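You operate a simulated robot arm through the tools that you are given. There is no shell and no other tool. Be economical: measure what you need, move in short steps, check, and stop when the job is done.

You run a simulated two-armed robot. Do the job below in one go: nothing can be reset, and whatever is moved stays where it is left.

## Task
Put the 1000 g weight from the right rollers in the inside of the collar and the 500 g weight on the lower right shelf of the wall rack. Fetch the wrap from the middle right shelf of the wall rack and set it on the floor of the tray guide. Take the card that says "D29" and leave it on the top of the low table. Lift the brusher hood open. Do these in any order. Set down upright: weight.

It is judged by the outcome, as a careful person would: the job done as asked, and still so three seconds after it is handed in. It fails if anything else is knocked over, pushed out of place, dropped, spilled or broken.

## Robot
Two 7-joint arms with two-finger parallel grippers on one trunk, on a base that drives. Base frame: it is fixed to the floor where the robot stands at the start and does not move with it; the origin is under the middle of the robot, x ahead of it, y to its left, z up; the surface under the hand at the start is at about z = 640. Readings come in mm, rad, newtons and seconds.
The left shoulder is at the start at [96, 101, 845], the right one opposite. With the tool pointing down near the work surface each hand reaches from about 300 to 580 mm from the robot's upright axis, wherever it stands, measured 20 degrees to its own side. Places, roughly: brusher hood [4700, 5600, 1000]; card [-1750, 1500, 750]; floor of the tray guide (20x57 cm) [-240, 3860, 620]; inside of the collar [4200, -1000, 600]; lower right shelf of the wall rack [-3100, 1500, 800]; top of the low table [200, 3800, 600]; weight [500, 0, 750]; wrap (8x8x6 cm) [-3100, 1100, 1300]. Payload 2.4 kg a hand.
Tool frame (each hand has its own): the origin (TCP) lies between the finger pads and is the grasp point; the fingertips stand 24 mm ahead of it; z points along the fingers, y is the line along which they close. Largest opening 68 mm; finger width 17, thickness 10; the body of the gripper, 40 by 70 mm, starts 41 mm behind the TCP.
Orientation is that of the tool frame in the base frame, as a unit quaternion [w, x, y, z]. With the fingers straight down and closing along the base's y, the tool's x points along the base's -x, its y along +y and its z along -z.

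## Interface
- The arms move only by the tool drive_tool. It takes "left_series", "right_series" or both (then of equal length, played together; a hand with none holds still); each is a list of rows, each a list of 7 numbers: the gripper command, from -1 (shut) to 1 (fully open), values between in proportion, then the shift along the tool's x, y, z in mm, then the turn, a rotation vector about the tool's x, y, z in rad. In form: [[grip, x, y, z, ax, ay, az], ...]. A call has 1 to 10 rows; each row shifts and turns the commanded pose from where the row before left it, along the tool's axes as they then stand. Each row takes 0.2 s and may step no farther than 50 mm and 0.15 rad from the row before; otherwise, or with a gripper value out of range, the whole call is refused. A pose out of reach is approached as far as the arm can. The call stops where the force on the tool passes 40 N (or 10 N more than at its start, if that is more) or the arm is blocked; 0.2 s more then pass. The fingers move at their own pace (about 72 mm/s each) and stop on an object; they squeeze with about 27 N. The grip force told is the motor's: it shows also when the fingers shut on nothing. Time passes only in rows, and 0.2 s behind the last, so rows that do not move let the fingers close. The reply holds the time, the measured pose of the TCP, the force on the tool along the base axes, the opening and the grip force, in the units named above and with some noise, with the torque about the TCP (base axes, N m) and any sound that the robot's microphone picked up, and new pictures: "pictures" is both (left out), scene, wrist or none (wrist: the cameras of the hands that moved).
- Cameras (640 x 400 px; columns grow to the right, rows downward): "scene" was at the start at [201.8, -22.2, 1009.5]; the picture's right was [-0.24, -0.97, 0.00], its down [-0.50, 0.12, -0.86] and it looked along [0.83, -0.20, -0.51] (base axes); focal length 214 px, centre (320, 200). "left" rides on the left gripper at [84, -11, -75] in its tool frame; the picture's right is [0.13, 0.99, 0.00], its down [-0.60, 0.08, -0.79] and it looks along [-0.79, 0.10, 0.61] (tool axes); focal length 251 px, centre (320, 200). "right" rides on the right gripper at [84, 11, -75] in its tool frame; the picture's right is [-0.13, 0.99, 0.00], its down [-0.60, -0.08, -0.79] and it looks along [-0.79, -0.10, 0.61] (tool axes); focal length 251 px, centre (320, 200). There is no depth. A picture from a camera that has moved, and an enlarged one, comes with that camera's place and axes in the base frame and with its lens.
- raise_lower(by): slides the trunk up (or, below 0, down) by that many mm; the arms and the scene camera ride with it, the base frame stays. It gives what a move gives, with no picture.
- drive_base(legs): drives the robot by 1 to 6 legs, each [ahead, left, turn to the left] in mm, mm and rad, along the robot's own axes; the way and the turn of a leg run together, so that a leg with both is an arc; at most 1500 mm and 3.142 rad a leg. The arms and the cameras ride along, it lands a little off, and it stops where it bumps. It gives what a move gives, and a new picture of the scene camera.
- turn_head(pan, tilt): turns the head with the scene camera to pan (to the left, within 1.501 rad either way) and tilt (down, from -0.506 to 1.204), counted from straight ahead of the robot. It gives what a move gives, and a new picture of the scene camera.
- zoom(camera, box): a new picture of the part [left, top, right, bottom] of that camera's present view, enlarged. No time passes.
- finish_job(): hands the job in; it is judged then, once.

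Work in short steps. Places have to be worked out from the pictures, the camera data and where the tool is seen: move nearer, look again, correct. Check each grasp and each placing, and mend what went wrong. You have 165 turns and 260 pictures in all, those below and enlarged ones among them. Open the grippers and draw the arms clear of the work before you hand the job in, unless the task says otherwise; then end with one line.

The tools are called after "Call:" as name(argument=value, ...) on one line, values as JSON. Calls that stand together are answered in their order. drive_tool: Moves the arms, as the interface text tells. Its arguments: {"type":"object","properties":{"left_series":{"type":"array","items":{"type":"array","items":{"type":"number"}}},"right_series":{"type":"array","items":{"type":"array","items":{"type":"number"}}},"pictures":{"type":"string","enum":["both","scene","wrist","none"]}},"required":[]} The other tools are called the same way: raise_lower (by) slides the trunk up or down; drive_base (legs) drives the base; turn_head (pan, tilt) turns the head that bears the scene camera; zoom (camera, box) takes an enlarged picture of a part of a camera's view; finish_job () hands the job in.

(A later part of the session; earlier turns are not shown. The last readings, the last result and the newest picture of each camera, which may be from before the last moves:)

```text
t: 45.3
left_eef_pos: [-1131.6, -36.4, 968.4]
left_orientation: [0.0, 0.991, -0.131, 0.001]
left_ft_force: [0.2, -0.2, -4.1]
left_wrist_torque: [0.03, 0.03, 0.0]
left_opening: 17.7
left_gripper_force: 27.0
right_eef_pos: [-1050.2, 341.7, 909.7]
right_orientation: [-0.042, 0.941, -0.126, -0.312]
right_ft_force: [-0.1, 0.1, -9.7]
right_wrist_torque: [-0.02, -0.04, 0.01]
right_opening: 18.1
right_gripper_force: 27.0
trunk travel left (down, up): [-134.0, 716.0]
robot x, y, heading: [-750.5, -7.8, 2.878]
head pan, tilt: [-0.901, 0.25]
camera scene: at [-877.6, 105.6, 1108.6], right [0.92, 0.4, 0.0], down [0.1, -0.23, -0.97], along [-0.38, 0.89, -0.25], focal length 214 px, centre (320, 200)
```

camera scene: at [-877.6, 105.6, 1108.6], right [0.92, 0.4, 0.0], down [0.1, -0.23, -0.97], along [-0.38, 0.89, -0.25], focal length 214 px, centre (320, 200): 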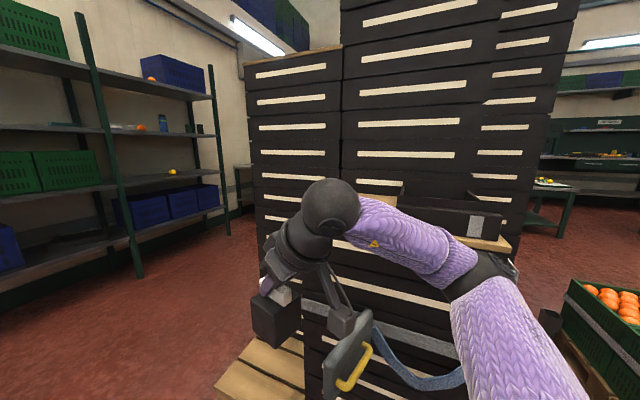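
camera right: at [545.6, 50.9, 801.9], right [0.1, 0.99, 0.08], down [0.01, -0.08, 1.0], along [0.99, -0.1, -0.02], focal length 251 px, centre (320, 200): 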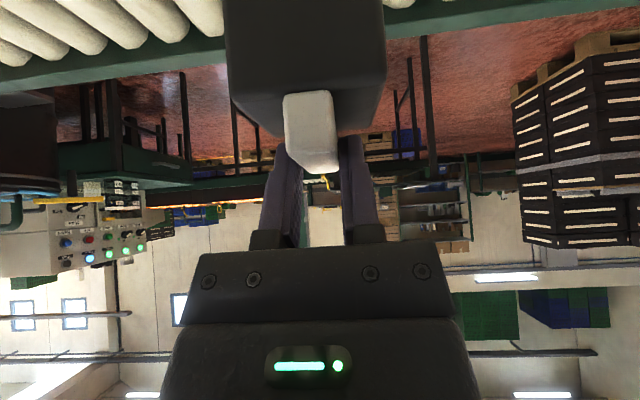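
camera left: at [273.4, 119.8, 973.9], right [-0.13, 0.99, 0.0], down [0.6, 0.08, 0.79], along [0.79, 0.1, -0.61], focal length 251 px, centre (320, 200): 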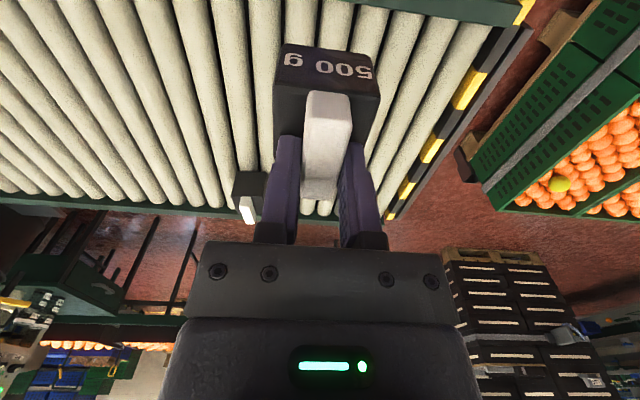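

I see the wall rack. Zooming into its right bay, and driving nearer.

Call:
drive_base(legs=[[0, 0, 0.25], [1000, 0, 0]])

Call:
turn_head(pan=-0.9, tilt=0.15)

```text
t: 51.4
left_eef_pos: [-2126.3, -102.5, 968.1]
left_orientation: [0.0, 1.0, -0.013, 0.001]
left_ft_force: [0.1, 0.9, -4.6]
left_wrist_torque: [0.01, 0.04, -0.05]
left_opening: 17.9
left_gripper_force: 27.0
right_eef_pos: [-2136.2, 283.9, 908.3]
right_orientation: [-0.004, 0.949, -0.013, -0.315]
right_ft_force: [1.0, -0.7, -9.8]
right_wrist_torque: [0.01, 0.0, 0.03]
right_opening: 18.0
right_gripper_force: 26.7
trunk travel left (down, up): [-134.0, 716.0]
robot x, y, heading: [-1766.5, 17.1, 3.117]
head pan, tilt: [-0.901, 0.25]
camera scene: at [-1913.4, 95.0, 1108.6], right [0.8, 0.6, 0.0], down [0.15, -0.2, -0.97], along [-0.58, 0.78, -0.25], focal length 214 px, centre (320, 200)
```

scene: 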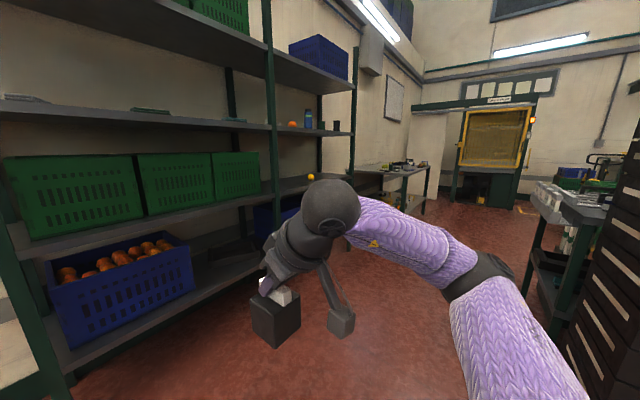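

```text
t: 52.1
left_eef_pos: [-2125.8, -102.9, 969.1]
left_orientation: [-0.001, 1.0, -0.013, 0.001]
left_ft_force: [0.8, -0.3, -4.7]
left_wrist_torque: [0.01, 0.01, -0.01]
left_opening: 18.1
left_gripper_force: 27.1
right_eef_pos: [-2135.7, 283.9, 909.5]
right_orientation: [-0.005, 0.949, -0.013, -0.315]
right_ft_force: [-0.2, -0.3, -9.1]
right_wrist_torque: [0.03, -0.02, 0.03]
right_opening: 18.1
right_gripper_force: 27.2
trunk travel left (down, up): [-134.0, 716.0]
robot x, y, heading: [-1761.2, 19.2, 3.112]
head pan, tilt: [-0.901, 0.15]
camera scene: at [-1913.0, 94.5, 1117.8], right [0.8, 0.6, 0.0], down [0.09, -0.12, -0.99], along [-0.59, 0.79, -0.15], focal length 214 px, centre (320, 200)
```

scene: 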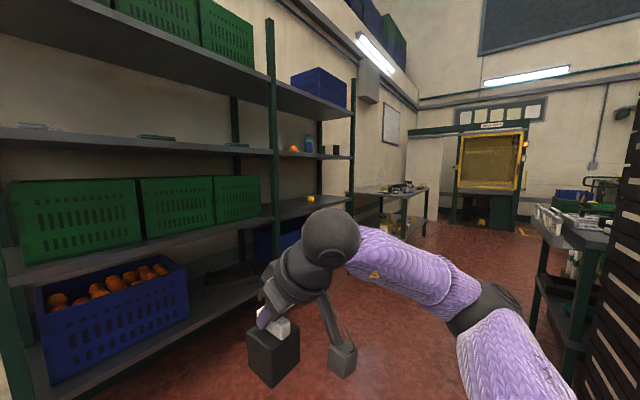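

The right bay holds the items. I'll drive to stand in front of it.

Call:
drive_base(legs=[[350, 0, 0.03], [0, -1150, 0]])

Call:
turn_head(pan=0.0, tilt=0.1)

```text
t: 59.5
left_eef_pos: [-2473.3, 984.5, 968.2]
left_orientation: [0.001, 1.0, 0.005, 0.001]
left_ft_force: [0.2, -0.4, -4.8]
left_wrist_torque: [0.0, 0.04, 0.0]
left_opening: 18.0
left_gripper_force: 27.3
right_eef_pos: [-2498.0, 1370.2, 908.6]
right_orientation: [0.002, 0.949, 0.004, -0.316]
right_ft_force: [-0.3, 0.1, -10.0]
right_wrist_torque: [0.02, -0.02, -0.03]
right_opening: 17.9
right_gripper_force: 26.6
trunk travel left (down, up): [-134.0, 716.0]
robot x, y, heading: [-2117.7, 1116.0, -3.131]
head pan, tilt: [-0.901, 0.15]
camera scene: at [-2268.3, 1189.8, 1117.8], right [0.78, 0.63, 0.0], down [0.1, -0.12, -0.99], along [-0.62, 0.77, -0.15], focal length 214 px, centre (320, 200)
```

scene: 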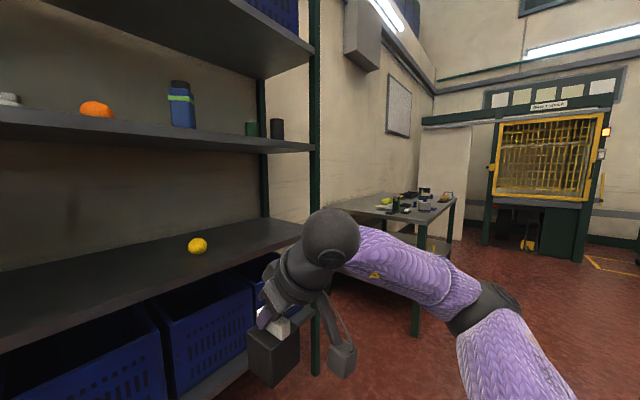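

```text
t: 60.7
left_eef_pos: [-2474.6, 984.3, 968.4]
left_orientation: [0.0, 1.0, 0.005, 0.001]
left_ft_force: [0.5, 0.5, -4.6]
left_wrist_torque: [-0.01, 0.01, -0.02]
left_opening: 17.9
left_gripper_force: 27.1
right_eef_pos: [-2498.6, 1370.6, 909.7]
right_orientation: [0.001, 0.949, 0.004, -0.315]
right_ft_force: [-1.0, 0.5, -10.1]
right_wrist_torque: [0.0, -0.04, 0.0]
right_opening: 17.9
right_gripper_force: 26.6
trunk travel left (down, up): [-134.0, 716.0]
robot x, y, heading: [-2116.3, 1120.6, -3.134]
head pan, tilt: [0.0, 0.099]
camera scene: at [-2302.0, 1116.8, 1122.5], right [-0.01, 1.0, 0.0], down [0.1, 0.0, -0.99], along [-0.99, -0.01, -0.1], focal length 214 px, centre (320, 200)
```

scene: 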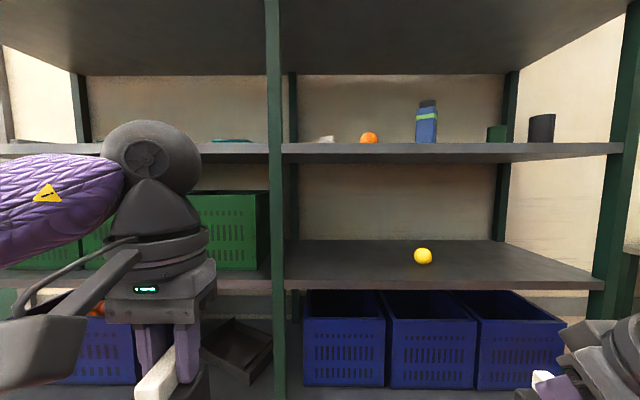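

Zooming on the middle right shelf to identify the wrap.

Call:
zoom(camera="scene", box=[280, 80, 580, 270])

```text
2.11 times, centred on (430, 175) of scene
camera zoom: at [-2302.0, 1116.8, 1122.5], right [-0.01, 1.0, 0.0], down [0.1, 0.0, -0.99], along [-0.99, -0.01, -0.1], focal length 452 px, centre (88, 253)
```

zoom: 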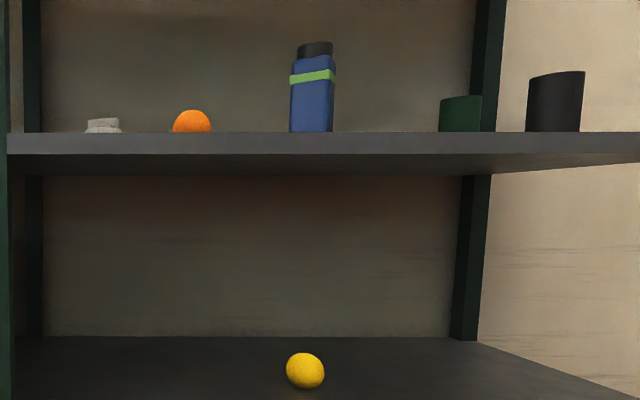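

The wrap is the grey roll at the shelf's left end. I'll raise the trunk to see the shelf tops and triangulate heights.

Call:
raise_lower(by=330)

Call:
turn_head(pan=-0.15, tilt=0.45)

```text
t: 64.0
left_eef_pos: [-2474.3, 985.9, 1298.6]
left_orientation: [0.0, 1.0, 0.005, 0.001]
left_ft_force: [-0.4, 0.2, -4.9]
left_wrist_torque: [0.01, 0.05, -0.01]
left_opening: 18.0
left_gripper_force: 27.1
right_eef_pos: [-2499.0, 1371.5, 1239.1]
right_orientation: [0.002, 0.949, 0.005, -0.316]
right_ft_force: [-0.7, 0.8, -10.4]
right_wrist_torque: [0.01, -0.01, -0.05]
right_opening: 17.6
right_gripper_force: 27.1
trunk travel left (down, up): [-464.0, 386.0]
robot x, y, heading: [-2115.4, 1117.7, -3.131]
head pan, tilt: [0.0, 0.099]
```

```text
t: 64.8
left_eef_pos: [-2474.2, 985.4, 1299.3]
left_orientation: [0.0, 1.0, 0.006, 0.001]
left_ft_force: [-0.1, 0.1, -4.6]
left_wrist_torque: [0.05, 0.0, -0.01]
left_opening: 17.8
left_gripper_force: 26.7
right_eef_pos: [-2498.8, 1370.3, 1238.2]
right_orientation: [0.001, 0.949, 0.004, -0.315]
right_ft_force: [0.0, -0.2, -9.5]
right_wrist_torque: [0.0, -0.02, -0.02]
right_opening: 17.9
right_gripper_force: 27.0
trunk travel left (down, up): [-464.0, 386.0]
robot x, y, heading: [-2116.7, 1121.0, -3.133]
head pan, tilt: [-0.15, 0.45]
camera scene: at [-2233.4, 1131.2, 1424.6], right [0.14, 0.99, 0.0], down [0.43, -0.06, -0.9], along [-0.89, 0.13, -0.44], focal length 214 px, centre (320, 200)
```

scene: 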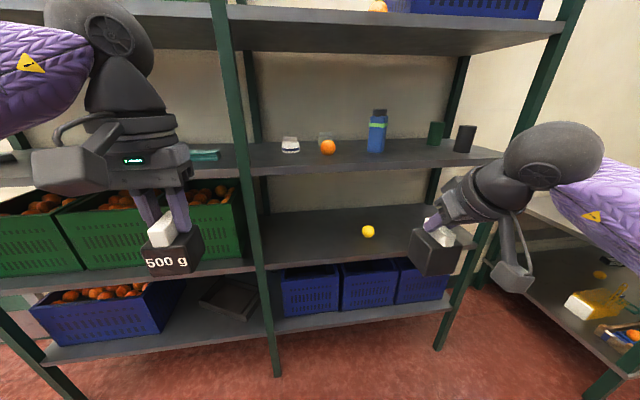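

Wrap lies at about (-3070, 1136), shelf top z≈1218, shelf front x≈-2895. Zooming to see its shape.

Call:
zoom(camera="scene", box=[250, 110, 350, 180])

Call:
zoom(camera="scene", box=[240, 180, 520, 355])

```text
5.71 times, centred on (300, 145) of scene
camera zoom: at [-2233.4, 1131.2, 1424.6], right [0.14, 0.99, 0.0], down [0.43, -0.06, -0.9], along [-0.89, 0.13, -0.44], focal length 1226 px, centre (434, 514)
```

zoom: 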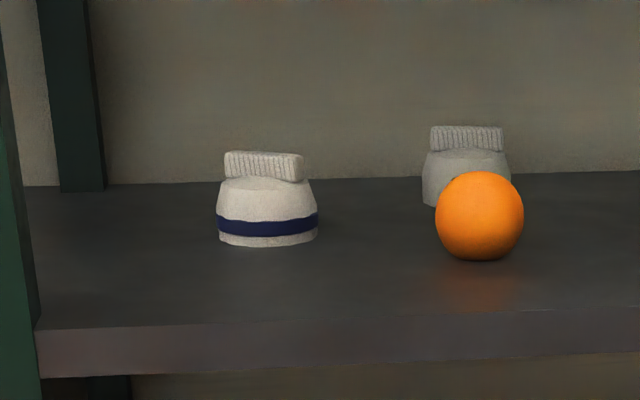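

```text
2.29 times, centred on (380, 268) of scene
camera zoom: at [-2233.4, 1131.2, 1424.6], right [0.14, 0.99, 0.0], down [0.43, -0.06, -0.9], along [-0.89, 0.13, -0.44], focal length 490 px, centre (183, 46)
```

zoom: 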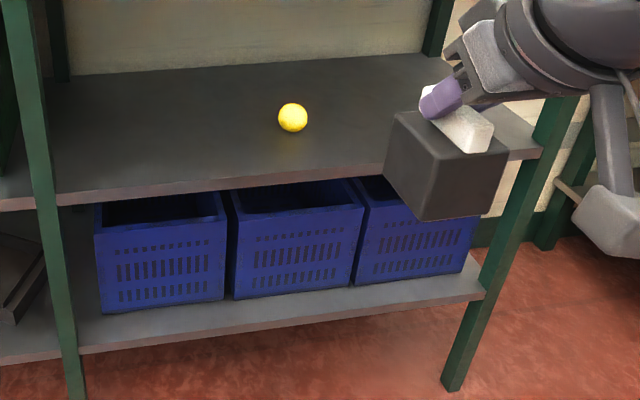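

Two wrap-like items; the white/blue-banded one at y≈1136 matches the stated place. First the 500 g: lower shelf top ≈ z 838, front x≈-2895, bay y≈1000–1960. I'll shift right, lower the trunk, and prepare the hands clear of the rack.

Call:
drive_base(legs=[[0, -140, -0.008]])

Call:
raise_lower(by=-185)

Call:
drive_tool(left_series=[[-1, 0, 0, 35, 0, 0, 0], [-1, 0, 0, 35, 0, 0, 0], [-1, 0, 0, 35, 0, 0, 0], [-1, 0, 0, 35, 0, 0, 0], [-1, 0, 0, 35, 0, 0, 0], [-1, 0, 0, 0, 0, 0, 0]], right_series=[[-1, 16, -10, -12, 0, 0, 0], [-1, 16, -10, -12, 0, 0, 0], [-1, 16, -10, -12, 0, 0, 0], [-1, 16, -10, -12, 0, 0, 0], [-1, 0, 0, 0, 0, 0, 0], [-1, 0, 0, 0, 0, 0, 0]], pictures="none")

Call:
turn_head(pan=0.0, tilt=0.5)

```text
t: 66.1
left_eef_pos: [-2476.0, 1126.7, 1298.2]
left_orientation: [0.001, 1.0, 0.002, 0.001]
left_ft_force: [0.1, -0.1, -4.7]
left_wrist_torque: [-0.04, 0.01, -0.02]
left_opening: 17.9
left_gripper_force: 27.3
right_eef_pos: [-2496.9, 1513.0, 1239.6]
right_orientation: [0.001, 0.949, 0.001, -0.316]
right_ft_force: [0.2, -0.2, -10.3]
right_wrist_torque: [0.04, -0.03, 0.02]
right_opening: 17.6
right_gripper_force: 27.1
trunk travel left (down, up): [-464.0, 386.0]
robot x, y, heading: [-2120.2, 1257.9, -3.141]
head pan, tilt: [-0.15, 0.45]
camera scene: at [-2234.2, 1272.5, 1424.5], right [0.15, 0.99, 0.0], down [0.43, -0.07, -0.9], along [-0.89, 0.13, -0.44], focal length 214 px, centre (320, 200)
```

scene: 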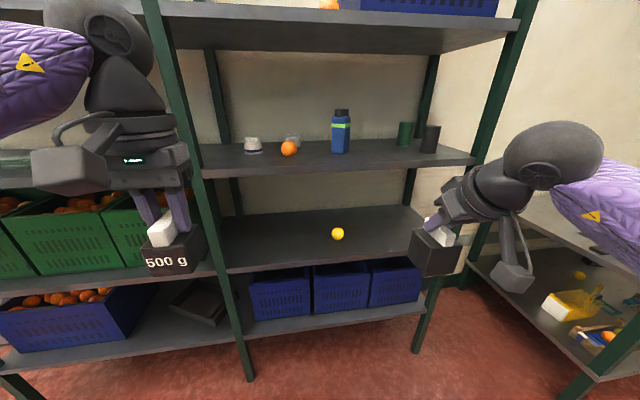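

```text
t: 68.2
left_eef_pos: [-2476.2, 1125.7, 1113.7]
left_orientation: [0.001, 1.0, 0.001, 0.0]
left_ft_force: [0.3, -0.3, -5.2]
left_wrist_torque: [0.0, 0.02, -0.01]
left_opening: 17.8
left_gripper_force: 26.6
right_eef_pos: [-2496.9, 1512.4, 1053.6]
right_orientation: [0.001, 0.949, 0.001, -0.315]
right_ft_force: [0.2, 0.0, -10.0]
right_wrist_torque: [0.02, -0.01, 0.0]
right_opening: 17.8
right_gripper_force: 27.5
trunk travel left (down, up): [-279.0, 571.0]
robot x, y, heading: [-2115.8, 1256.7, -3.135]
head pan, tilt: [-0.15, 0.45]
```

```text
t: 69.6
left_eef_pos: [-2477.9, 1126.0, 937.8]
left_orientation: [-0.001, 1.0, 0.002, -0.001]
left_ft_force: [0.8, 0.3, -5.3]
left_wrist_torque: [0.02, 0.03, 0.02]
left_opening: 18.1
left_gripper_force: 26.7
right_eef_pos: [-2419.7, 1552.8, 1056.0]
right_orientation: [0.001, 0.949, 0.001, -0.316]
right_ft_force: [0.3, -0.2, -9.4]
right_wrist_torque: [-0.01, -0.04, 0.0]
right_opening: 17.9
right_gripper_force: 26.8
trunk travel left (down, up): [-279.0, 571.0]
robot x, y, heading: [-2118.1, 1257.5, -3.139]
head pan, tilt: [-0.15, 0.45]
```

```text
t: 70.3
left_eef_pos: [-2476.7, 1126.8, 940.0]
left_orientation: [0.0, 1.0, 0.002, 0.0]
left_ft_force: [1.1, -0.3, -5.3]
left_wrist_torque: [-0.02, 0.04, 0.0]
left_opening: 18.0
left_gripper_force: 27.1
right_eef_pos: [-2418.9, 1552.2, 1054.7]
right_orientation: [0.0, 0.949, 0.001, -0.316]
right_ft_force: [0.5, -0.6, -9.0]
right_wrist_torque: [-0.01, -0.06, -0.02]
right_opening: 17.6
right_gripper_force: 26.7
trunk travel left (down, up): [-279.0, 571.0]
robot x, y, heading: [-2116.8, 1259.4, -3.142]
head pan, tilt: [0.0, 0.499]
camera scene: at [-2263.3, 1257.4, 1233.5], right [0.0, 1.0, 0.0], down [0.48, 0.0, -0.88], along [-0.88, 0.0, -0.48], focal length 214 px, centre (320, 200)
```

scene: 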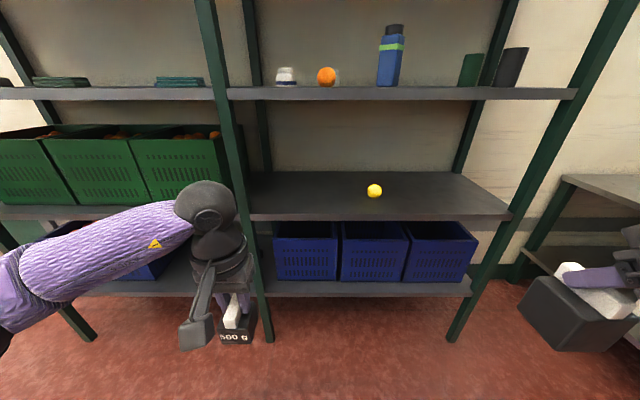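

Shelf top confirmed at ≈837. I'll shift 170 right so the forearm clears the post, then drive forward 350.

Call:
drive_base(legs=[[0, -170, 0], [350, 0, 0]])

```text
t: 73.6
left_eef_pos: [-2830.8, 1300.1, 939.0]
left_orientation: [0.0, 1.0, -0.01, 0.001]
left_ft_force: [0.3, -0.5, -5.5]
left_wrist_torque: [0.04, 0.04, -0.02]
left_opening: 17.8
left_gripper_force: 27.0
right_eef_pos: [-2762.7, 1725.5, 1055.9]
right_orientation: [-0.003, 0.949, -0.008, -0.316]
right_ft_force: [-0.1, 0.3, -10.5]
right_wrist_torque: [0.01, 0.0, 0.0]
right_opening: 18.0
right_gripper_force: 27.0
trunk travel left (down, up): [-279.0, 571.0]
robot x, y, heading: [-2468.6, 1423.3, 3.122]
head pan, tilt: [0.0, 0.499]
camera scene: at [-2614.1, 1426.3, 1233.5], right [0.02, 1.0, 0.0], down [0.48, -0.01, -0.88], along [-0.88, 0.02, -0.48], focal length 214 px, centre (320, 200)
```

scene: 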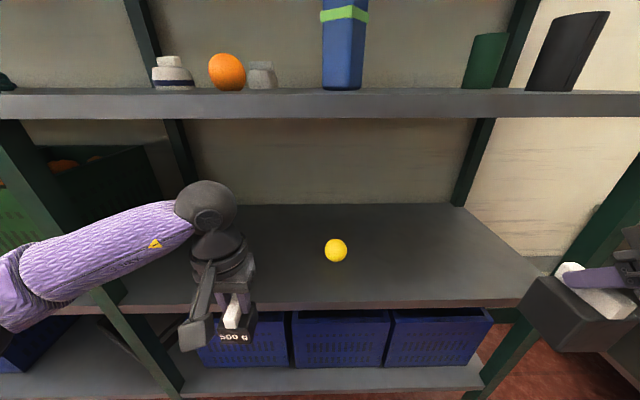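

The front edge checks at x≈-2900. Extending the left arm 135 mm over the shelf (extension swings its elbow inward).

Call:
drive_tool(left_series=[[-1, -34, 0, 0, 0, 0, 0], [-1, -34, 0, 0, 0, 0, 0], [-1, -34, 0, 0, 0, 0, 0], [-1, -34, 0, 0, 0, 0, 0], [-1, 0, 0, 0, 0, 0, 0]], pictures="both")

```text
t: 74.8
left_eef_pos: [-2968.7, 1298.5, 936.4]
left_orientation: [0.0, 1.0, -0.01, 0.0]
left_ft_force: [-0.5, 0.2, -5.4]
left_wrist_torque: [-0.03, 0.02, -0.04]
left_opening: 17.8
left_gripper_force: 26.7
right_eef_pos: [-2762.1, 1725.0, 1055.1]
right_orientation: [-0.003, 0.949, -0.009, -0.316]
right_ft_force: [0.2, -0.2, -10.5]
right_wrist_torque: [0.0, -0.03, -0.02]
right_opening: 17.8
right_gripper_force: 27.2
trunk travel left (down, up): [-279.0, 571.0]
robot x, y, heading: [-2469.4, 1423.3, 3.123]
head pan, tilt: [0.0, 0.499]
camera scene: at [-2614.2, 1426.4, 1233.5], right [0.02, 1.0, 0.0], down [0.48, -0.01, -0.88], along [-0.88, 0.02, -0.48], focal length 214 px, centre (320, 200)
camera left: at [-2886.0, 1308.1, 1011.2], right [0.11, -0.99, 0.0], down [-0.61, -0.07, 0.79], along [-0.79, -0.09, -0.61], focal length 251 px, centre (320, 200)
```

scene: 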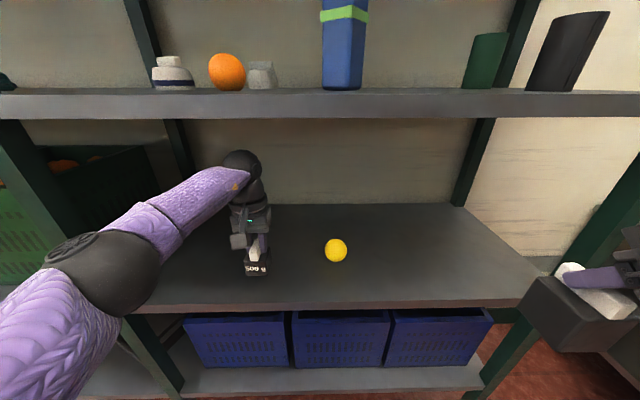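
left: 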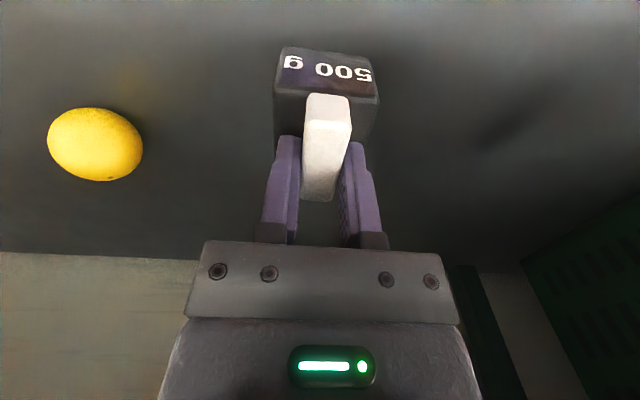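

Well over the shelf. Lowering gently toward contact.

Call:
drive_tool(left_series=[[-1, 0, 0, 12, 0, 0, 0], [-1, 0, 0, 8, 0, 0, 0], [-1, 0, 0, 4, 0, 0, 0], [-1, 0, 0, 0, 0, 0, 0]], pictures="none")

```text
t: 75.8
left_eef_pos: [-2967.8, 1301.2, 913.3]
left_orientation: [0.0, 1.0, -0.01, 0.001]
left_ft_force: [0.5, 0.9, -4.4]
left_wrist_torque: [-0.02, 0.01, -0.02]
left_opening: 17.9
left_gripper_force: 26.8
right_eef_pos: [-2761.0, 1724.9, 1055.1]
right_orientation: [-0.003, 0.949, -0.01, -0.316]
right_ft_force: [1.2, 0.4, -10.6]
right_wrist_torque: [-0.01, 0.01, 0.04]
right_opening: 18.0
right_gripper_force: 26.9
trunk travel left (down, up): [-279.0, 571.0]
robot x, y, heading: [-2469.3, 1423.6, 3.119]
head pan, tilt: [0.0, 0.499]
```

Not yet in contact; lowering in 3 mm steps.

Call:
drive_tool(left_series=[[-1, 0, 0, 3, 0, 0, 0], [-1, 0, 0, 2, 0, 0, 0], [-1, 0, 0, 0, 0, 0, 0]], pictures="wrist")

```text
t: 76.6
left_eef_pos: [-2966.9, 1302.6, 909.4]
left_orientation: [0.0, 1.0, -0.009, 0.0]
left_ft_force: [-0.3, -1.3, -4.3]
left_wrist_torque: [-0.02, 0.02, 0.01]
left_opening: 17.8
left_gripper_force: 27.3
right_eef_pos: [-2763.3, 1725.9, 1054.7]
right_orientation: [-0.004, 0.949, -0.01, -0.316]
right_ft_force: [-0.5, 0.3, -9.8]
right_wrist_torque: [0.01, 0.01, -0.01]
right_opening: 17.7
right_gripper_force: 27.0
trunk travel left (down, up): [-279.0, 571.0]
robot x, y, heading: [-2470.2, 1424.6, 3.122]
head pan, tilt: [0.0, 0.499]
camera left: at [-2883.1, 1311.9, 984.4], right [0.11, -0.99, 0.0], down [-0.61, -0.07, 0.79], along [-0.79, -0.09, -0.61], focal length 251 px, centre (320, 200)
```

left: 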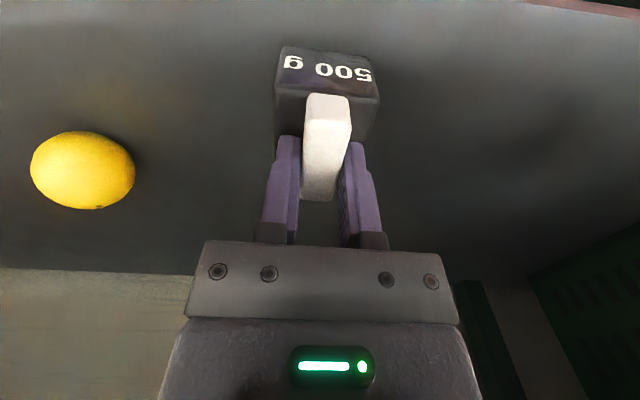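

Still hanging free; continuing in small steps.

Call:
drive_tool(left_series=[[-1, 0, 0, 3, 0, 0, 0], [-1, 0, 0, 2, 0, 0, 0], [-1, 0, 0, 0, 0, 0, 0]], pictures="none")

Call:
drive_tool(left_series=[[-1, 0, 0, 2, 0, 0, 0], [-1, 0, 0, 2, 0, 0, 0], [-1, 0, 0, 0, 0, 0, 0]], pictures="none")

```text
t: 77.4
left_eef_pos: [-2966.7, 1301.8, 904.3]
left_orientation: [-0.001, 1.0, -0.009, 0.002]
left_ft_force: [0.1, 0.5, -4.6]
left_wrist_torque: [0.02, -0.02, -0.01]
left_opening: 17.8
left_gripper_force: 27.0
right_eef_pos: [-2763.6, 1724.6, 1055.4]
right_orientation: [-0.003, 0.949, -0.009, -0.316]
right_ft_force: [-0.1, -0.1, -9.4]
right_wrist_torque: [0.02, -0.03, 0.01]
right_opening: 17.8
right_gripper_force: 26.7
trunk travel left (down, up): [-279.0, 571.0]
robot x, y, heading: [-2465.7, 1424.0, 3.123]
head pan, tilt: [0.0, 0.499]
```

```text
t: 78.2
left_eef_pos: [-2967.0, 1302.4, 900.6]
left_orientation: [0.0, 1.0, -0.01, 0.001]
left_ft_force: [0.2, 0.0, -4.6]
left_wrist_torque: [0.0, 0.01, 0.0]
left_opening: 18.0
left_gripper_force: 26.8
right_eef_pos: [-2763.2, 1725.9, 1055.5]
right_orientation: [-0.004, 0.949, -0.009, -0.316]
right_ft_force: [-0.4, -0.5, -8.5]
right_wrist_torque: [0.01, -0.04, 0.02]
right_opening: 17.9
right_gripper_force: 26.6
trunk travel left (down, up): [-279.0, 571.0]
robot x, y, heading: [-2465.0, 1423.0, 3.124]
head pan, tilt: [0.0, 0.499]
```

Call:
drive_tool(left_series=[[-1, 0, 0, 2, 0, 0, 0], [-1, 0, 0, 2, 0, 0, 0], [-1, 0, 0, 0, 0, 0, 0]], pictures="none")

Call:
drive_tool(left_series=[[-1, 0, 0, 2, 0, 0, 0], [-1, 0, 0, 2, 0, 0, 0], [-1, 0, 0, 0, 0, 0, 0]], pictures="both")

```text
t: 79.0
left_eef_pos: [-2967.4, 1302.2, 898.5]
left_orientation: [0.0, 1.0, -0.009, 0.0]
left_ft_force: [-0.7, 0.4, -4.6]
left_wrist_torque: [0.01, -0.01, -0.01]
left_opening: 17.9
left_gripper_force: 26.8
right_eef_pos: [-2762.4, 1725.1, 1055.8]
right_orientation: [-0.004, 0.949, -0.009, -0.316]
right_ft_force: [0.1, 0.6, -9.6]
right_wrist_torque: [0.0, -0.01, 0.01]
right_opening: 18.1
right_gripper_force: 26.4
trunk travel left (down, up): [-279.0, 571.0]
robot x, y, heading: [-2468.8, 1423.3, 3.119]
head pan, tilt: [0.0, 0.499]
```

```text
t: 79.8
left_eef_pos: [-2966.7, 1301.9, 893.7]
left_orientation: [0.0, 1.0, -0.01, 0.0]
left_ft_force: [-0.2, -0.2, -5.9]
left_wrist_torque: [0.01, -0.01, -0.03]
left_opening: 17.6
left_gripper_force: 27.0
right_eef_pos: [-2762.0, 1725.5, 1055.2]
right_orientation: [-0.003, 0.949, -0.009, -0.315]
right_ft_force: [-1.4, 0.3, -9.3]
right_wrist_torque: [0.0, -0.04, 0.0]
right_opening: 18.2
right_gripper_force: 27.1
trunk travel left (down, up): [-279.0, 571.0]
robot x, y, heading: [-2467.0, 1419.7, 3.119]
head pan, tilt: [0.0, 0.499]
camera scene: at [-2614.1, 1426.4, 1233.5], right [0.02, 1.0, 0.0], down [0.48, -0.01, -0.88], along [-0.88, 0.02, -0.48], focal length 214 px, centre (320, 200)
camera left: at [-2883.4, 1311.1, 968.1], right [0.11, -0.99, 0.0], down [-0.61, -0.07, 0.79], along [-0.79, -0.09, -0.61], focal length 251 px, centre (320, 200)
```

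scene: 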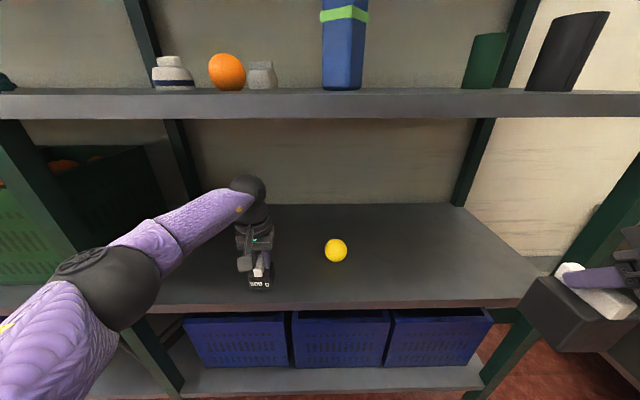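
left: 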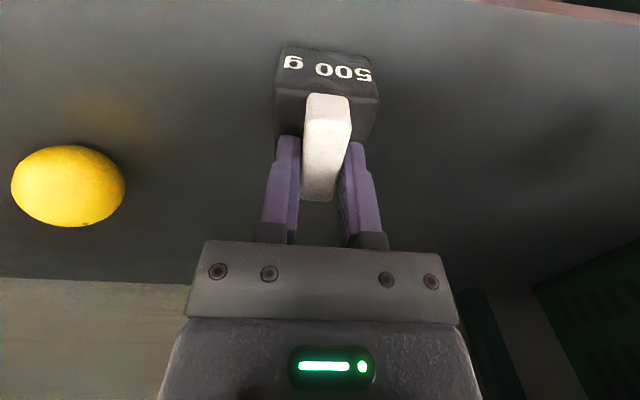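

Call:
drive_tool(left_series=[[-1, 0, 0, 2, 0, 0, 0], [-1, 0, 0, 2, 0, 0, 0], [-1, 0, 0, 2, 0, 0, 0], [-1, 0, 0, 0, 0, 0, 0]], pictures="none")

Call:
drive_tool(left_series=[[-1, 0, 0, 2, 0, 0, 0], [-1, 0, 0, 2, 0, 0, 0], [-1, 0, 0, 0, 0, 0, 0]], pictures="none")

```text
t: 80.8
left_eef_pos: [-2965.6, 1303.4, 889.5]
left_orientation: [0.0, 1.0, -0.009, -0.001]
left_ft_force: [-9.9, -2.9, 24.4]
left_wrist_torque: [-0.08, -0.07, -0.06]
left_opening: 17.8
left_gripper_force: 26.7
right_eef_pos: [-2761.7, 1725.0, 1054.4]
right_orientation: [-0.003, 0.949, -0.009, -0.315]
right_ft_force: [0.0, 0.5, -10.5]
right_wrist_torque: [0.02, -0.05, -0.02]
right_opening: 17.9
right_gripper_force: 27.2
trunk travel left (down, up): [-279.0, 571.0]
robot x, y, heading: [-2471.1, 1422.9, 3.123]
head pan, tilt: [0.0, 0.499]
```

```text
t: 81.2
left_eef_pos: [-2965.4, 1302.9, 887.2]
left_orientation: [0.0, 1.0, -0.007, -0.002]
left_ft_force: [3.0, -1.4, 14.8]
left_wrist_torque: [-0.01, -0.76, -0.06]
left_opening: 17.6
left_gripper_force: 27.2
right_eef_pos: [-2761.3, 1725.7, 1054.6]
right_orientation: [-0.002, 0.949, -0.009, -0.315]
right_ft_force: [-0.2, -0.4, -8.9]
right_wrist_torque: [0.04, -0.01, -0.01]
right_opening: 17.6
right_gripper_force: 26.9
trunk travel left (down, up): [-279.0, 571.0]
robot x, y, heading: [-2467.7, 1421.7, 3.126]
head pan, tilt: [0.0, 0.499]
stopped in row 2 (left hand): the force on the tool passed its limit at 43 N (the readings are from after the stop); the commanded pose is now the measured one
```

Contact made at TCP z≈889. Opening and rising straight up.

Call:
drive_tool(left_series=[[-1, 0, 0, -2, 0, 0, 0], [0, 0, 0, 0, 0, 0, 0], [1, 0, 0, 0, 0, 0, 0], [1, 0, 0, 0, 0, 0, 0], [1, 0, 0, -20, 0, 0, 0], [1, 0, 0, -25, 0, 0, 0], [1, 0, 0, 0, 0, 0, 0]], pictures="wrist")

```text
t: 82.8
left_eef_pos: [-2966.8, 1301.6, 932.0]
left_orientation: [0.0, 1.0, -0.009, -0.001]
left_ft_force: [-0.5, 0.3, -0.1]
left_wrist_torque: [-0.01, 0.01, 0.02]
left_opening: 68.2
left_gripper_force: 0.0
right_eef_pos: [-2762.8, 1724.9, 1054.8]
right_orientation: [-0.003, 0.949, -0.009, -0.316]
right_ft_force: [-0.3, 0.6, -10.3]
right_wrist_torque: [0.01, -0.03, 0.01]
right_opening: 18.1
right_gripper_force: 27.3
trunk travel left (down, up): [-279.0, 571.0]
robot x, y, heading: [-2470.8, 1422.6, 3.122]
head pan, tilt: [0.0, 0.499]
camera left: at [-2884.3, 1310.8, 1006.6], right [0.11, -0.99, 0.0], down [-0.6, -0.07, 0.8], along [-0.79, -0.09, -0.61], focal length 251 px, centre (320, 200)
```

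left: 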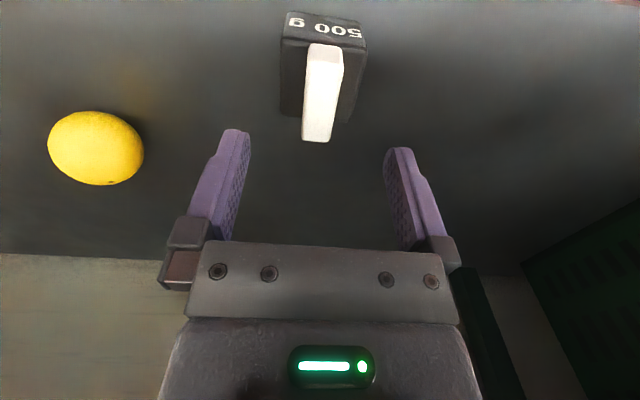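

500 g stands upright on the lower right shelf. Retracting the left hand, backing off, and raising for the wrap.

Call:
drive_tool(left_series=[[1, 35, 0, -5, 0, 0, 0], [1, 35, 0, 0, 0, 0, 0], [1, 35, 0, 0, 0, 0, 0], [1, 35, 0, 0, 0, 0, 0], [1, 0, 0, 0, 0, 0, 0]], pictures="none")

Call:
drive_base(legs=[[-150, 0, 0.02]])

Call:
raise_lower(by=340)

Call:
drive_tool(left_series=[[1, 0, 0, -40, 0, 0, 0], [1, 0, 0, -40, 0, 0, 0], [1, 0, 0, 0, 0, 0, 0]], pictures="scene")

```text
t: 84.0
left_eef_pos: [-2826.7, 1297.3, 940.2]
left_orientation: [0.0, 1.0, -0.007, -0.002]
left_ft_force: [-0.5, -1.3, -0.5]
left_wrist_torque: [0.03, -0.02, -0.06]
left_opening: 68.2
left_gripper_force: 0.0
right_eef_pos: [-2762.6, 1725.7, 1054.9]
right_orientation: [-0.003, 0.949, -0.01, -0.315]
right_ft_force: [0.4, 0.5, -9.7]
right_wrist_torque: [0.01, -0.02, -0.01]
right_opening: 17.7
right_gripper_force: 27.0
trunk travel left (down, up): [-279.0, 571.0]
robot x, y, heading: [-2467.6, 1421.5, 3.117]
head pan, tilt: [0.0, 0.499]
```

```text
t: 85.4
left_eef_pos: [-2674.3, 1289.4, 939.8]
left_orientation: [0.001, 1.0, 0.003, -0.003]
left_ft_force: [1.1, 0.2, 0.1]
left_wrist_torque: [-0.02, 0.02, -0.02]
left_opening: 68.0
left_gripper_force: 0.1
right_eef_pos: [-2619.2, 1717.3, 1055.9]
right_orientation: [0.001, 0.949, 0.0, -0.316]
right_ft_force: [0.8, 0.8, -10.1]
right_wrist_torque: [-0.01, -0.02, -0.01]
right_opening: 17.9
right_gripper_force: 26.6
trunk travel left (down, up): [-279.0, 571.0]
robot x, y, heading: [-2318.4, 1418.8, -3.139]
head pan, tilt: [0.0, 0.499]
camera scene: at [-2464.2, 1422.0, 1233.6], right [0.0, 1.0, 0.0], down [0.48, 0.0, -0.88], along [-0.88, 0.0, -0.48], focal length 214 px, centre (320, 200)
```

scene: 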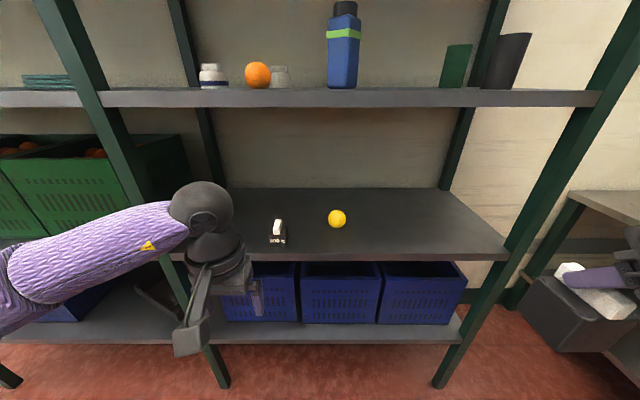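

```text
t: 88.7
left_eef_pos: [-2675.0, 1289.3, 1280.5]
left_orientation: [0.0, 1.0, 0.002, -0.001]
left_ft_force: [0.1, -0.1, -0.3]
left_wrist_torque: [0.0, 0.01, 0.01]
left_opening: 68.0
left_gripper_force: 0.0
right_eef_pos: [-2620.2, 1717.6, 1394.2]
right_orientation: [0.0, 0.949, 0.001, -0.316]
right_ft_force: [0.2, 0.0, -10.2]
right_wrist_torque: [-0.01, -0.04, 0.02]
right_opening: 17.9
right_gripper_force: 27.1
trunk travel left (down, up): [-619.0, 231.0]
robot x, y, heading: [-2321.5, 1424.5, -3.141]
head pan, tilt: [0.0, 0.499]
```

```text
t: 89.5
left_eef_pos: [-2675.8, 1286.6, 1360.6]
left_orientation: [0.0, 1.0, 0.001, -0.002]
left_ft_force: [0.3, -0.4, -0.1]
left_wrist_torque: [-0.04, 0.01, 0.03]
left_opening: 67.8
left_gripper_force: 0.1
right_eef_pos: [-2619.5, 1718.3, 1394.7]
right_orientation: [0.0, 0.949, 0.001, -0.315]
right_ft_force: [-0.3, -0.4, -9.9]
right_wrist_torque: [0.0, -0.03, -0.02]
right_opening: 17.8
right_gripper_force: 27.0
trunk travel left (down, up): [-619.0, 231.0]
robot x, y, heading: [-2317.9, 1423.3, -3.141]
head pan, tilt: [0.0, 0.499]
camera scene: at [-2425.1, 1422.1, 1575.5], right [0.0, 1.0, 0.0], down [0.48, 0.0, -0.88], along [-0.88, 0.0, -0.48], focal length 214 px, centre (320, 200)
```

scene: 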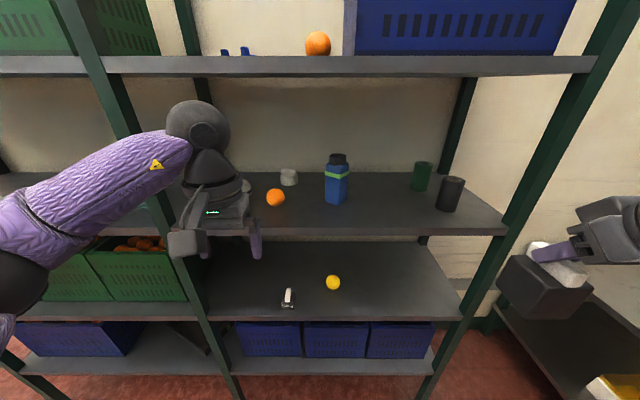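

Wrap hidden behind the hand. Driving closer (shelf clearance OK), then moving the hand left over the wrap.

Call:
drive_base(legs=[[210, 40, 0]])

Call:
drive_tool(left_series=[[1, -5, 30, 0, 0, 0, 0], [1, -10, 30, 0, 0, 0, 0], [1, -30, 30, 5, 0, 0, 0], [1, -35, 15, 5, 0, 0, 0], [1, 0, 0, 0, 0, 0, 0]], pictures="both")

```text
t: 91.2
left_eef_pos: [-2880.3, 1245.2, 1359.4]
left_orientation: [0.0, 1.0, 0.004, -0.001]
left_ft_force: [0.1, 0.4, -0.2]
left_wrist_torque: [0.01, -0.03, 0.0]
left_opening: 68.1
left_gripper_force: 0.0
right_eef_pos: [-2825.9, 1674.9, 1394.9]
right_orientation: [0.001, 0.949, 0.003, -0.315]
right_ft_force: [-0.3, 0.1, -10.3]
right_wrist_torque: [-0.01, -0.05, -0.02]
right_opening: 17.9
right_gripper_force: 26.5
trunk travel left (down, up): [-619.0, 231.0]
robot x, y, heading: [-2523.2, 1380.8, -3.137]
head pan, tilt: [0.0, 0.499]
camera scene: at [-2630.3, 1381.3, 1575.5], right [-0.01, 1.0, 0.0], down [0.48, 0.0, -0.88], along [-0.88, -0.01, -0.48], focal length 214 px, centre (320, 200)
```

scene: 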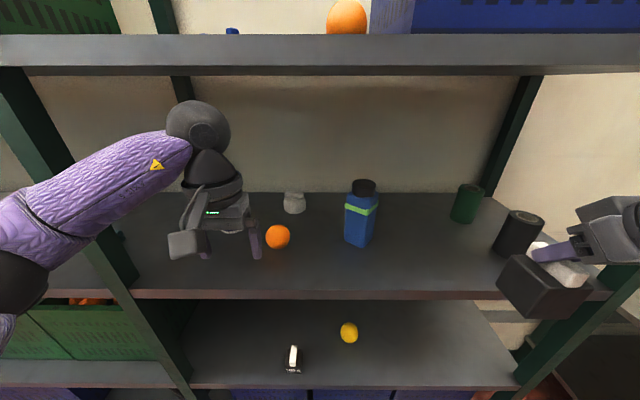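

```text
t: 92.4
left_eef_pos: [-2957.0, 1140.4, 1350.2]
left_orientation: [0.0, 1.0, 0.003, -0.003]
left_ft_force: [0.7, 0.1, 0.1]
left_wrist_torque: [0.0, -0.02, 0.04]
left_opening: 68.2
left_gripper_force: 0.1
right_eef_pos: [-2824.7, 1676.2, 1395.4]
right_orientation: [0.002, 0.949, 0.003, -0.316]
right_ft_force: [0.8, -0.3, -9.6]
right_wrist_torque: [-0.02, -0.02, 0.0]
right_opening: 17.7
right_gripper_force: 26.7
trunk travel left (down, up): [-619.0, 231.0]
robot x, y, heading: [-2525.4, 1381.2, -3.134]
head pan, tilt: [0.0, 0.499]
camera scene: at [-2628.6, 1380.9, 1575.6], right [-0.01, 1.0, 0.0], down [0.48, 0.0, -0.88], along [-0.88, -0.01, -0.48], focal length 214 px, centre (320, 200)
camera left: at [-2875.1, 1151.3, 1425.0], right [0.14, -0.99, 0.0], down [-0.6, -0.08, 0.8], along [-0.79, -0.11, -0.61], focal length 251 px, centre (320, 200)
```

scene: 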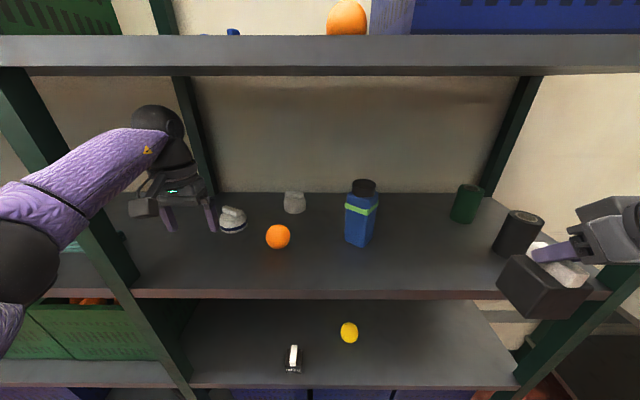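
left: 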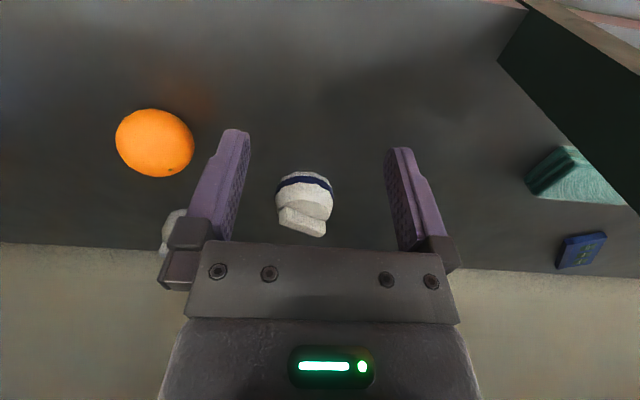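

The wrap is really at about (-3125, 1136), with its ridge too long to span, so I'll close across the ridge's thin direction. First bring hand right/right-hand up, then base forward-left.

Call:
drive_tool(left_series=[[1, 10, -30, 0, 0, 0, 0], [1, 10, -30, 0, 0, 0, 0], [1, 0, 0, 0, 0, 0, 0]], right_series=[[-1, -12, 0, -16, 0, 0, 0], [-1, -12, 0, -16, 0, 0, 0], [-1, 0, 0, 0, 0, 0, 0]], pictures="none")

Call:
drive_base(legs=[[70, 60, 0]])

Call:
drive_tool(left_series=[[1, 0, 0, 0, 0, 0, -0.14], [1, 0, 0, 0, 0, 0, -0.14], [1, 0, 0, 0, 0, 0, -0.14], [1, 0, 0, 0, 0, 0, -0.14], [1, 0, 0, 0, 0, 0, -0.14], [1, 0, 0, 0, 0, 0, -0.14], [1, 0, 0, 0, 0, 0, -0.14], [1, 0, 0, 0, 0, 0, -0.12], [1, 0, 0, 0, 0, 0, 0]], pictures="both")

```text
t: 93.2
left_eef_pos: [-2937.4, 1202.0, 1350.1]
left_orientation: [0.0, 1.0, 0.004, -0.002]
left_ft_force: [0.6, 0.4, -1.3]
left_wrist_torque: [-0.02, -0.04, 0.0]
left_opening: 68.0
left_gripper_force: 0.2
right_eef_pos: [-2823.3, 1677.9, 1435.2]
right_orientation: [0.001, 0.949, 0.004, -0.314]
right_ft_force: [-0.6, 0.1, -10.4]
right_wrist_torque: [0.04, -0.01, -0.02]
right_opening: 17.8
right_gripper_force: 26.9
trunk travel left (down, up): [-619.0, 231.0]
robot x, y, heading: [-2521.9, 1383.4, -3.132]
head pan, tilt: [0.0, 0.499]
```

```text
t: 94.3
left_eef_pos: [-3006.8, 1137.1, 1350.9]
left_orientation: [0.0, 1.0, 0.005, -0.002]
left_ft_force: [-0.9, -0.4, 0.0]
left_wrist_torque: [-0.02, 0.0, 0.02]
left_opening: 67.8
left_gripper_force: 0.0
right_eef_pos: [-2894.7, 1614.2, 1435.8]
right_orientation: [0.001, 0.949, 0.004, -0.315]
right_ft_force: [0.6, 0.5, -9.6]
right_wrist_torque: [0.0, -0.03, -0.02]
right_opening: 17.9
right_gripper_force: 27.1
trunk travel left (down, up): [-619.0, 231.0]
robot x, y, heading: [-2590.3, 1321.2, -3.134]
head pan, tilt: [0.0, 0.499]
camera scene: at [-2699.1, 1318.5, 1575.5], right [-0.01, 1.0, 0.0], down [0.48, 0.0, -0.88], along [-0.88, -0.01, -0.48], focal length 214 px, centre (320, 200)
```

scene: 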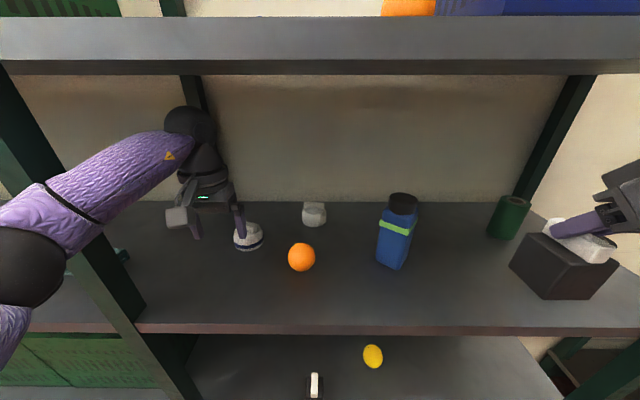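

```text
t: 96.3
left_eef_pos: [-3006.2, 1137.9, 1350.5]
left_orientation: [-0.001, 0.85, 0.527, -0.002]
left_ft_force: [0.3, 0.6, 0.6]
left_wrist_torque: [0.02, 0.0, 0.02]
left_opening: 67.9
left_gripper_force: 0.0
right_eef_pos: [-2893.5, 1616.1, 1434.8]
right_orientation: [0.002, 0.949, 0.004, -0.315]
right_ft_force: [0.0, 0.1, -9.6]
right_wrist_torque: [-0.01, -0.02, 0.01]
right_opening: 17.6
right_gripper_force: 26.7
trunk travel left (down, up): [-619.0, 231.0]
robot x, y, heading: [-2592.4, 1320.4, -3.135]
head pan, tilt: [0.0, 0.499]
camera scene: at [-2698.3, 1319.2, 1575.6], right [-0.01, 1.0, 0.0], down [0.48, 0.0, -0.88], along [-0.88, -0.01, -0.48], focal length 214 px, centre (320, 200)
camera left: at [-2978.7, 1217.2, 1425.0], right [0.95, -0.32, 0.0], down [-0.19, -0.58, 0.79], along [-0.26, -0.75, -0.61], focal length 251 px, centre (320, 200)
```

scene: 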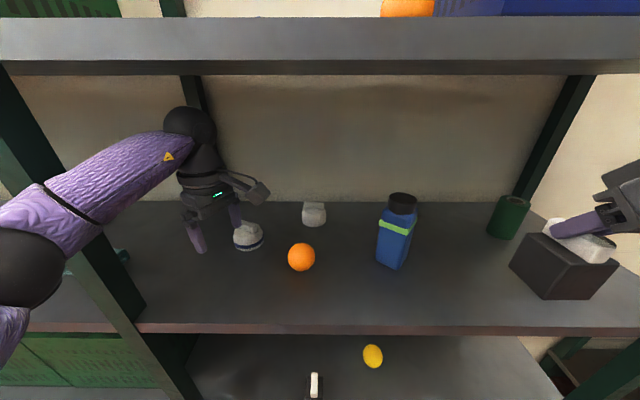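
left: 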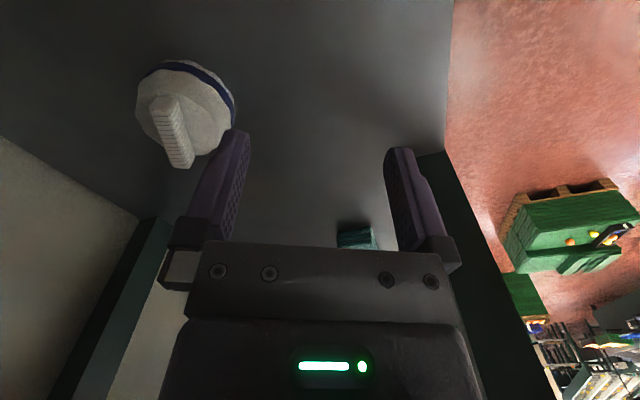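

Ridge centre ≈(-3133, 1137), direction matches the hand's new turn. Moving over it at height.

Call:
drive_tool(left_series=[[1, -19, -38, 0, 0, 0, 0], [1, -19, -38, 0, 0, 0, 0], [1, -19, -38, 0, 0, 0, 0], [1, 0, 0, 0, 0, 0, 0]], pictures="both")

```text
t: 97.3
left_eef_pos: [-3064.5, 1131.6, 1343.2]
left_orientation: [-0.001, 0.849, 0.528, -0.001]
left_ft_force: [0.1, -0.3, 0.5]
left_wrist_torque: [-0.04, -0.05, -0.04]
left_opening: 68.2
left_gripper_force: 0.2
left hand out of reach, approached as far as the arm can: row 2, 3
right_eef_pos: [-2894.3, 1614.4, 1433.9]
right_orientation: [0.002, 0.949, 0.004, -0.315]
right_ft_force: [0.2, 0.8, -10.7]
right_wrist_torque: [-0.02, -0.05, 0.0]
right_opening: 17.9
right_gripper_force: 26.6
trunk travel left (down, up): [-619.0, 231.0]
robot x, y, heading: [-2593.3, 1322.3, -3.133]
head pan, tilt: [0.0, 0.499]
camera scene: at [-2698.1, 1319.2, 1575.6], right [-0.01, 1.0, 0.0], down [0.48, 0.0, -0.88], along [-0.88, -0.01, -0.48], focal length 214 px, centre (320, 200)
camera left: at [-3037.2, 1210.8, 1418.5], right [0.95, -0.33, 0.0], down [-0.19, -0.58, 0.79], along [-0.26, -0.75, -0.61], focal length 251 px, centre (320, 200)
```

scene: 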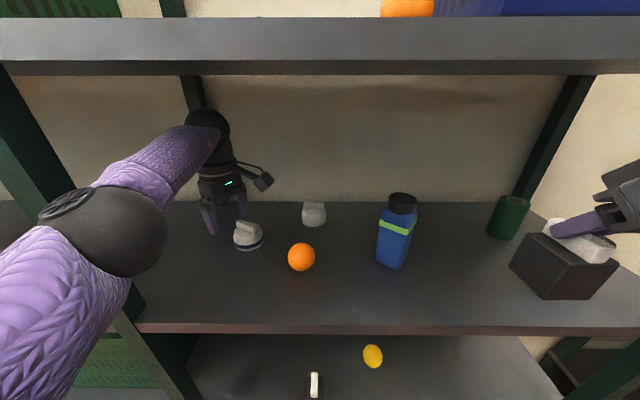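
left: 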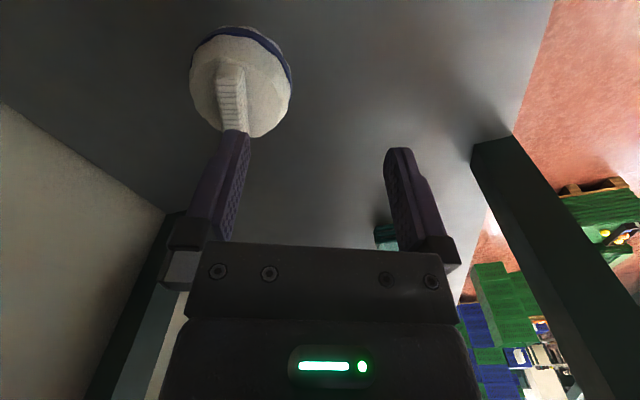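

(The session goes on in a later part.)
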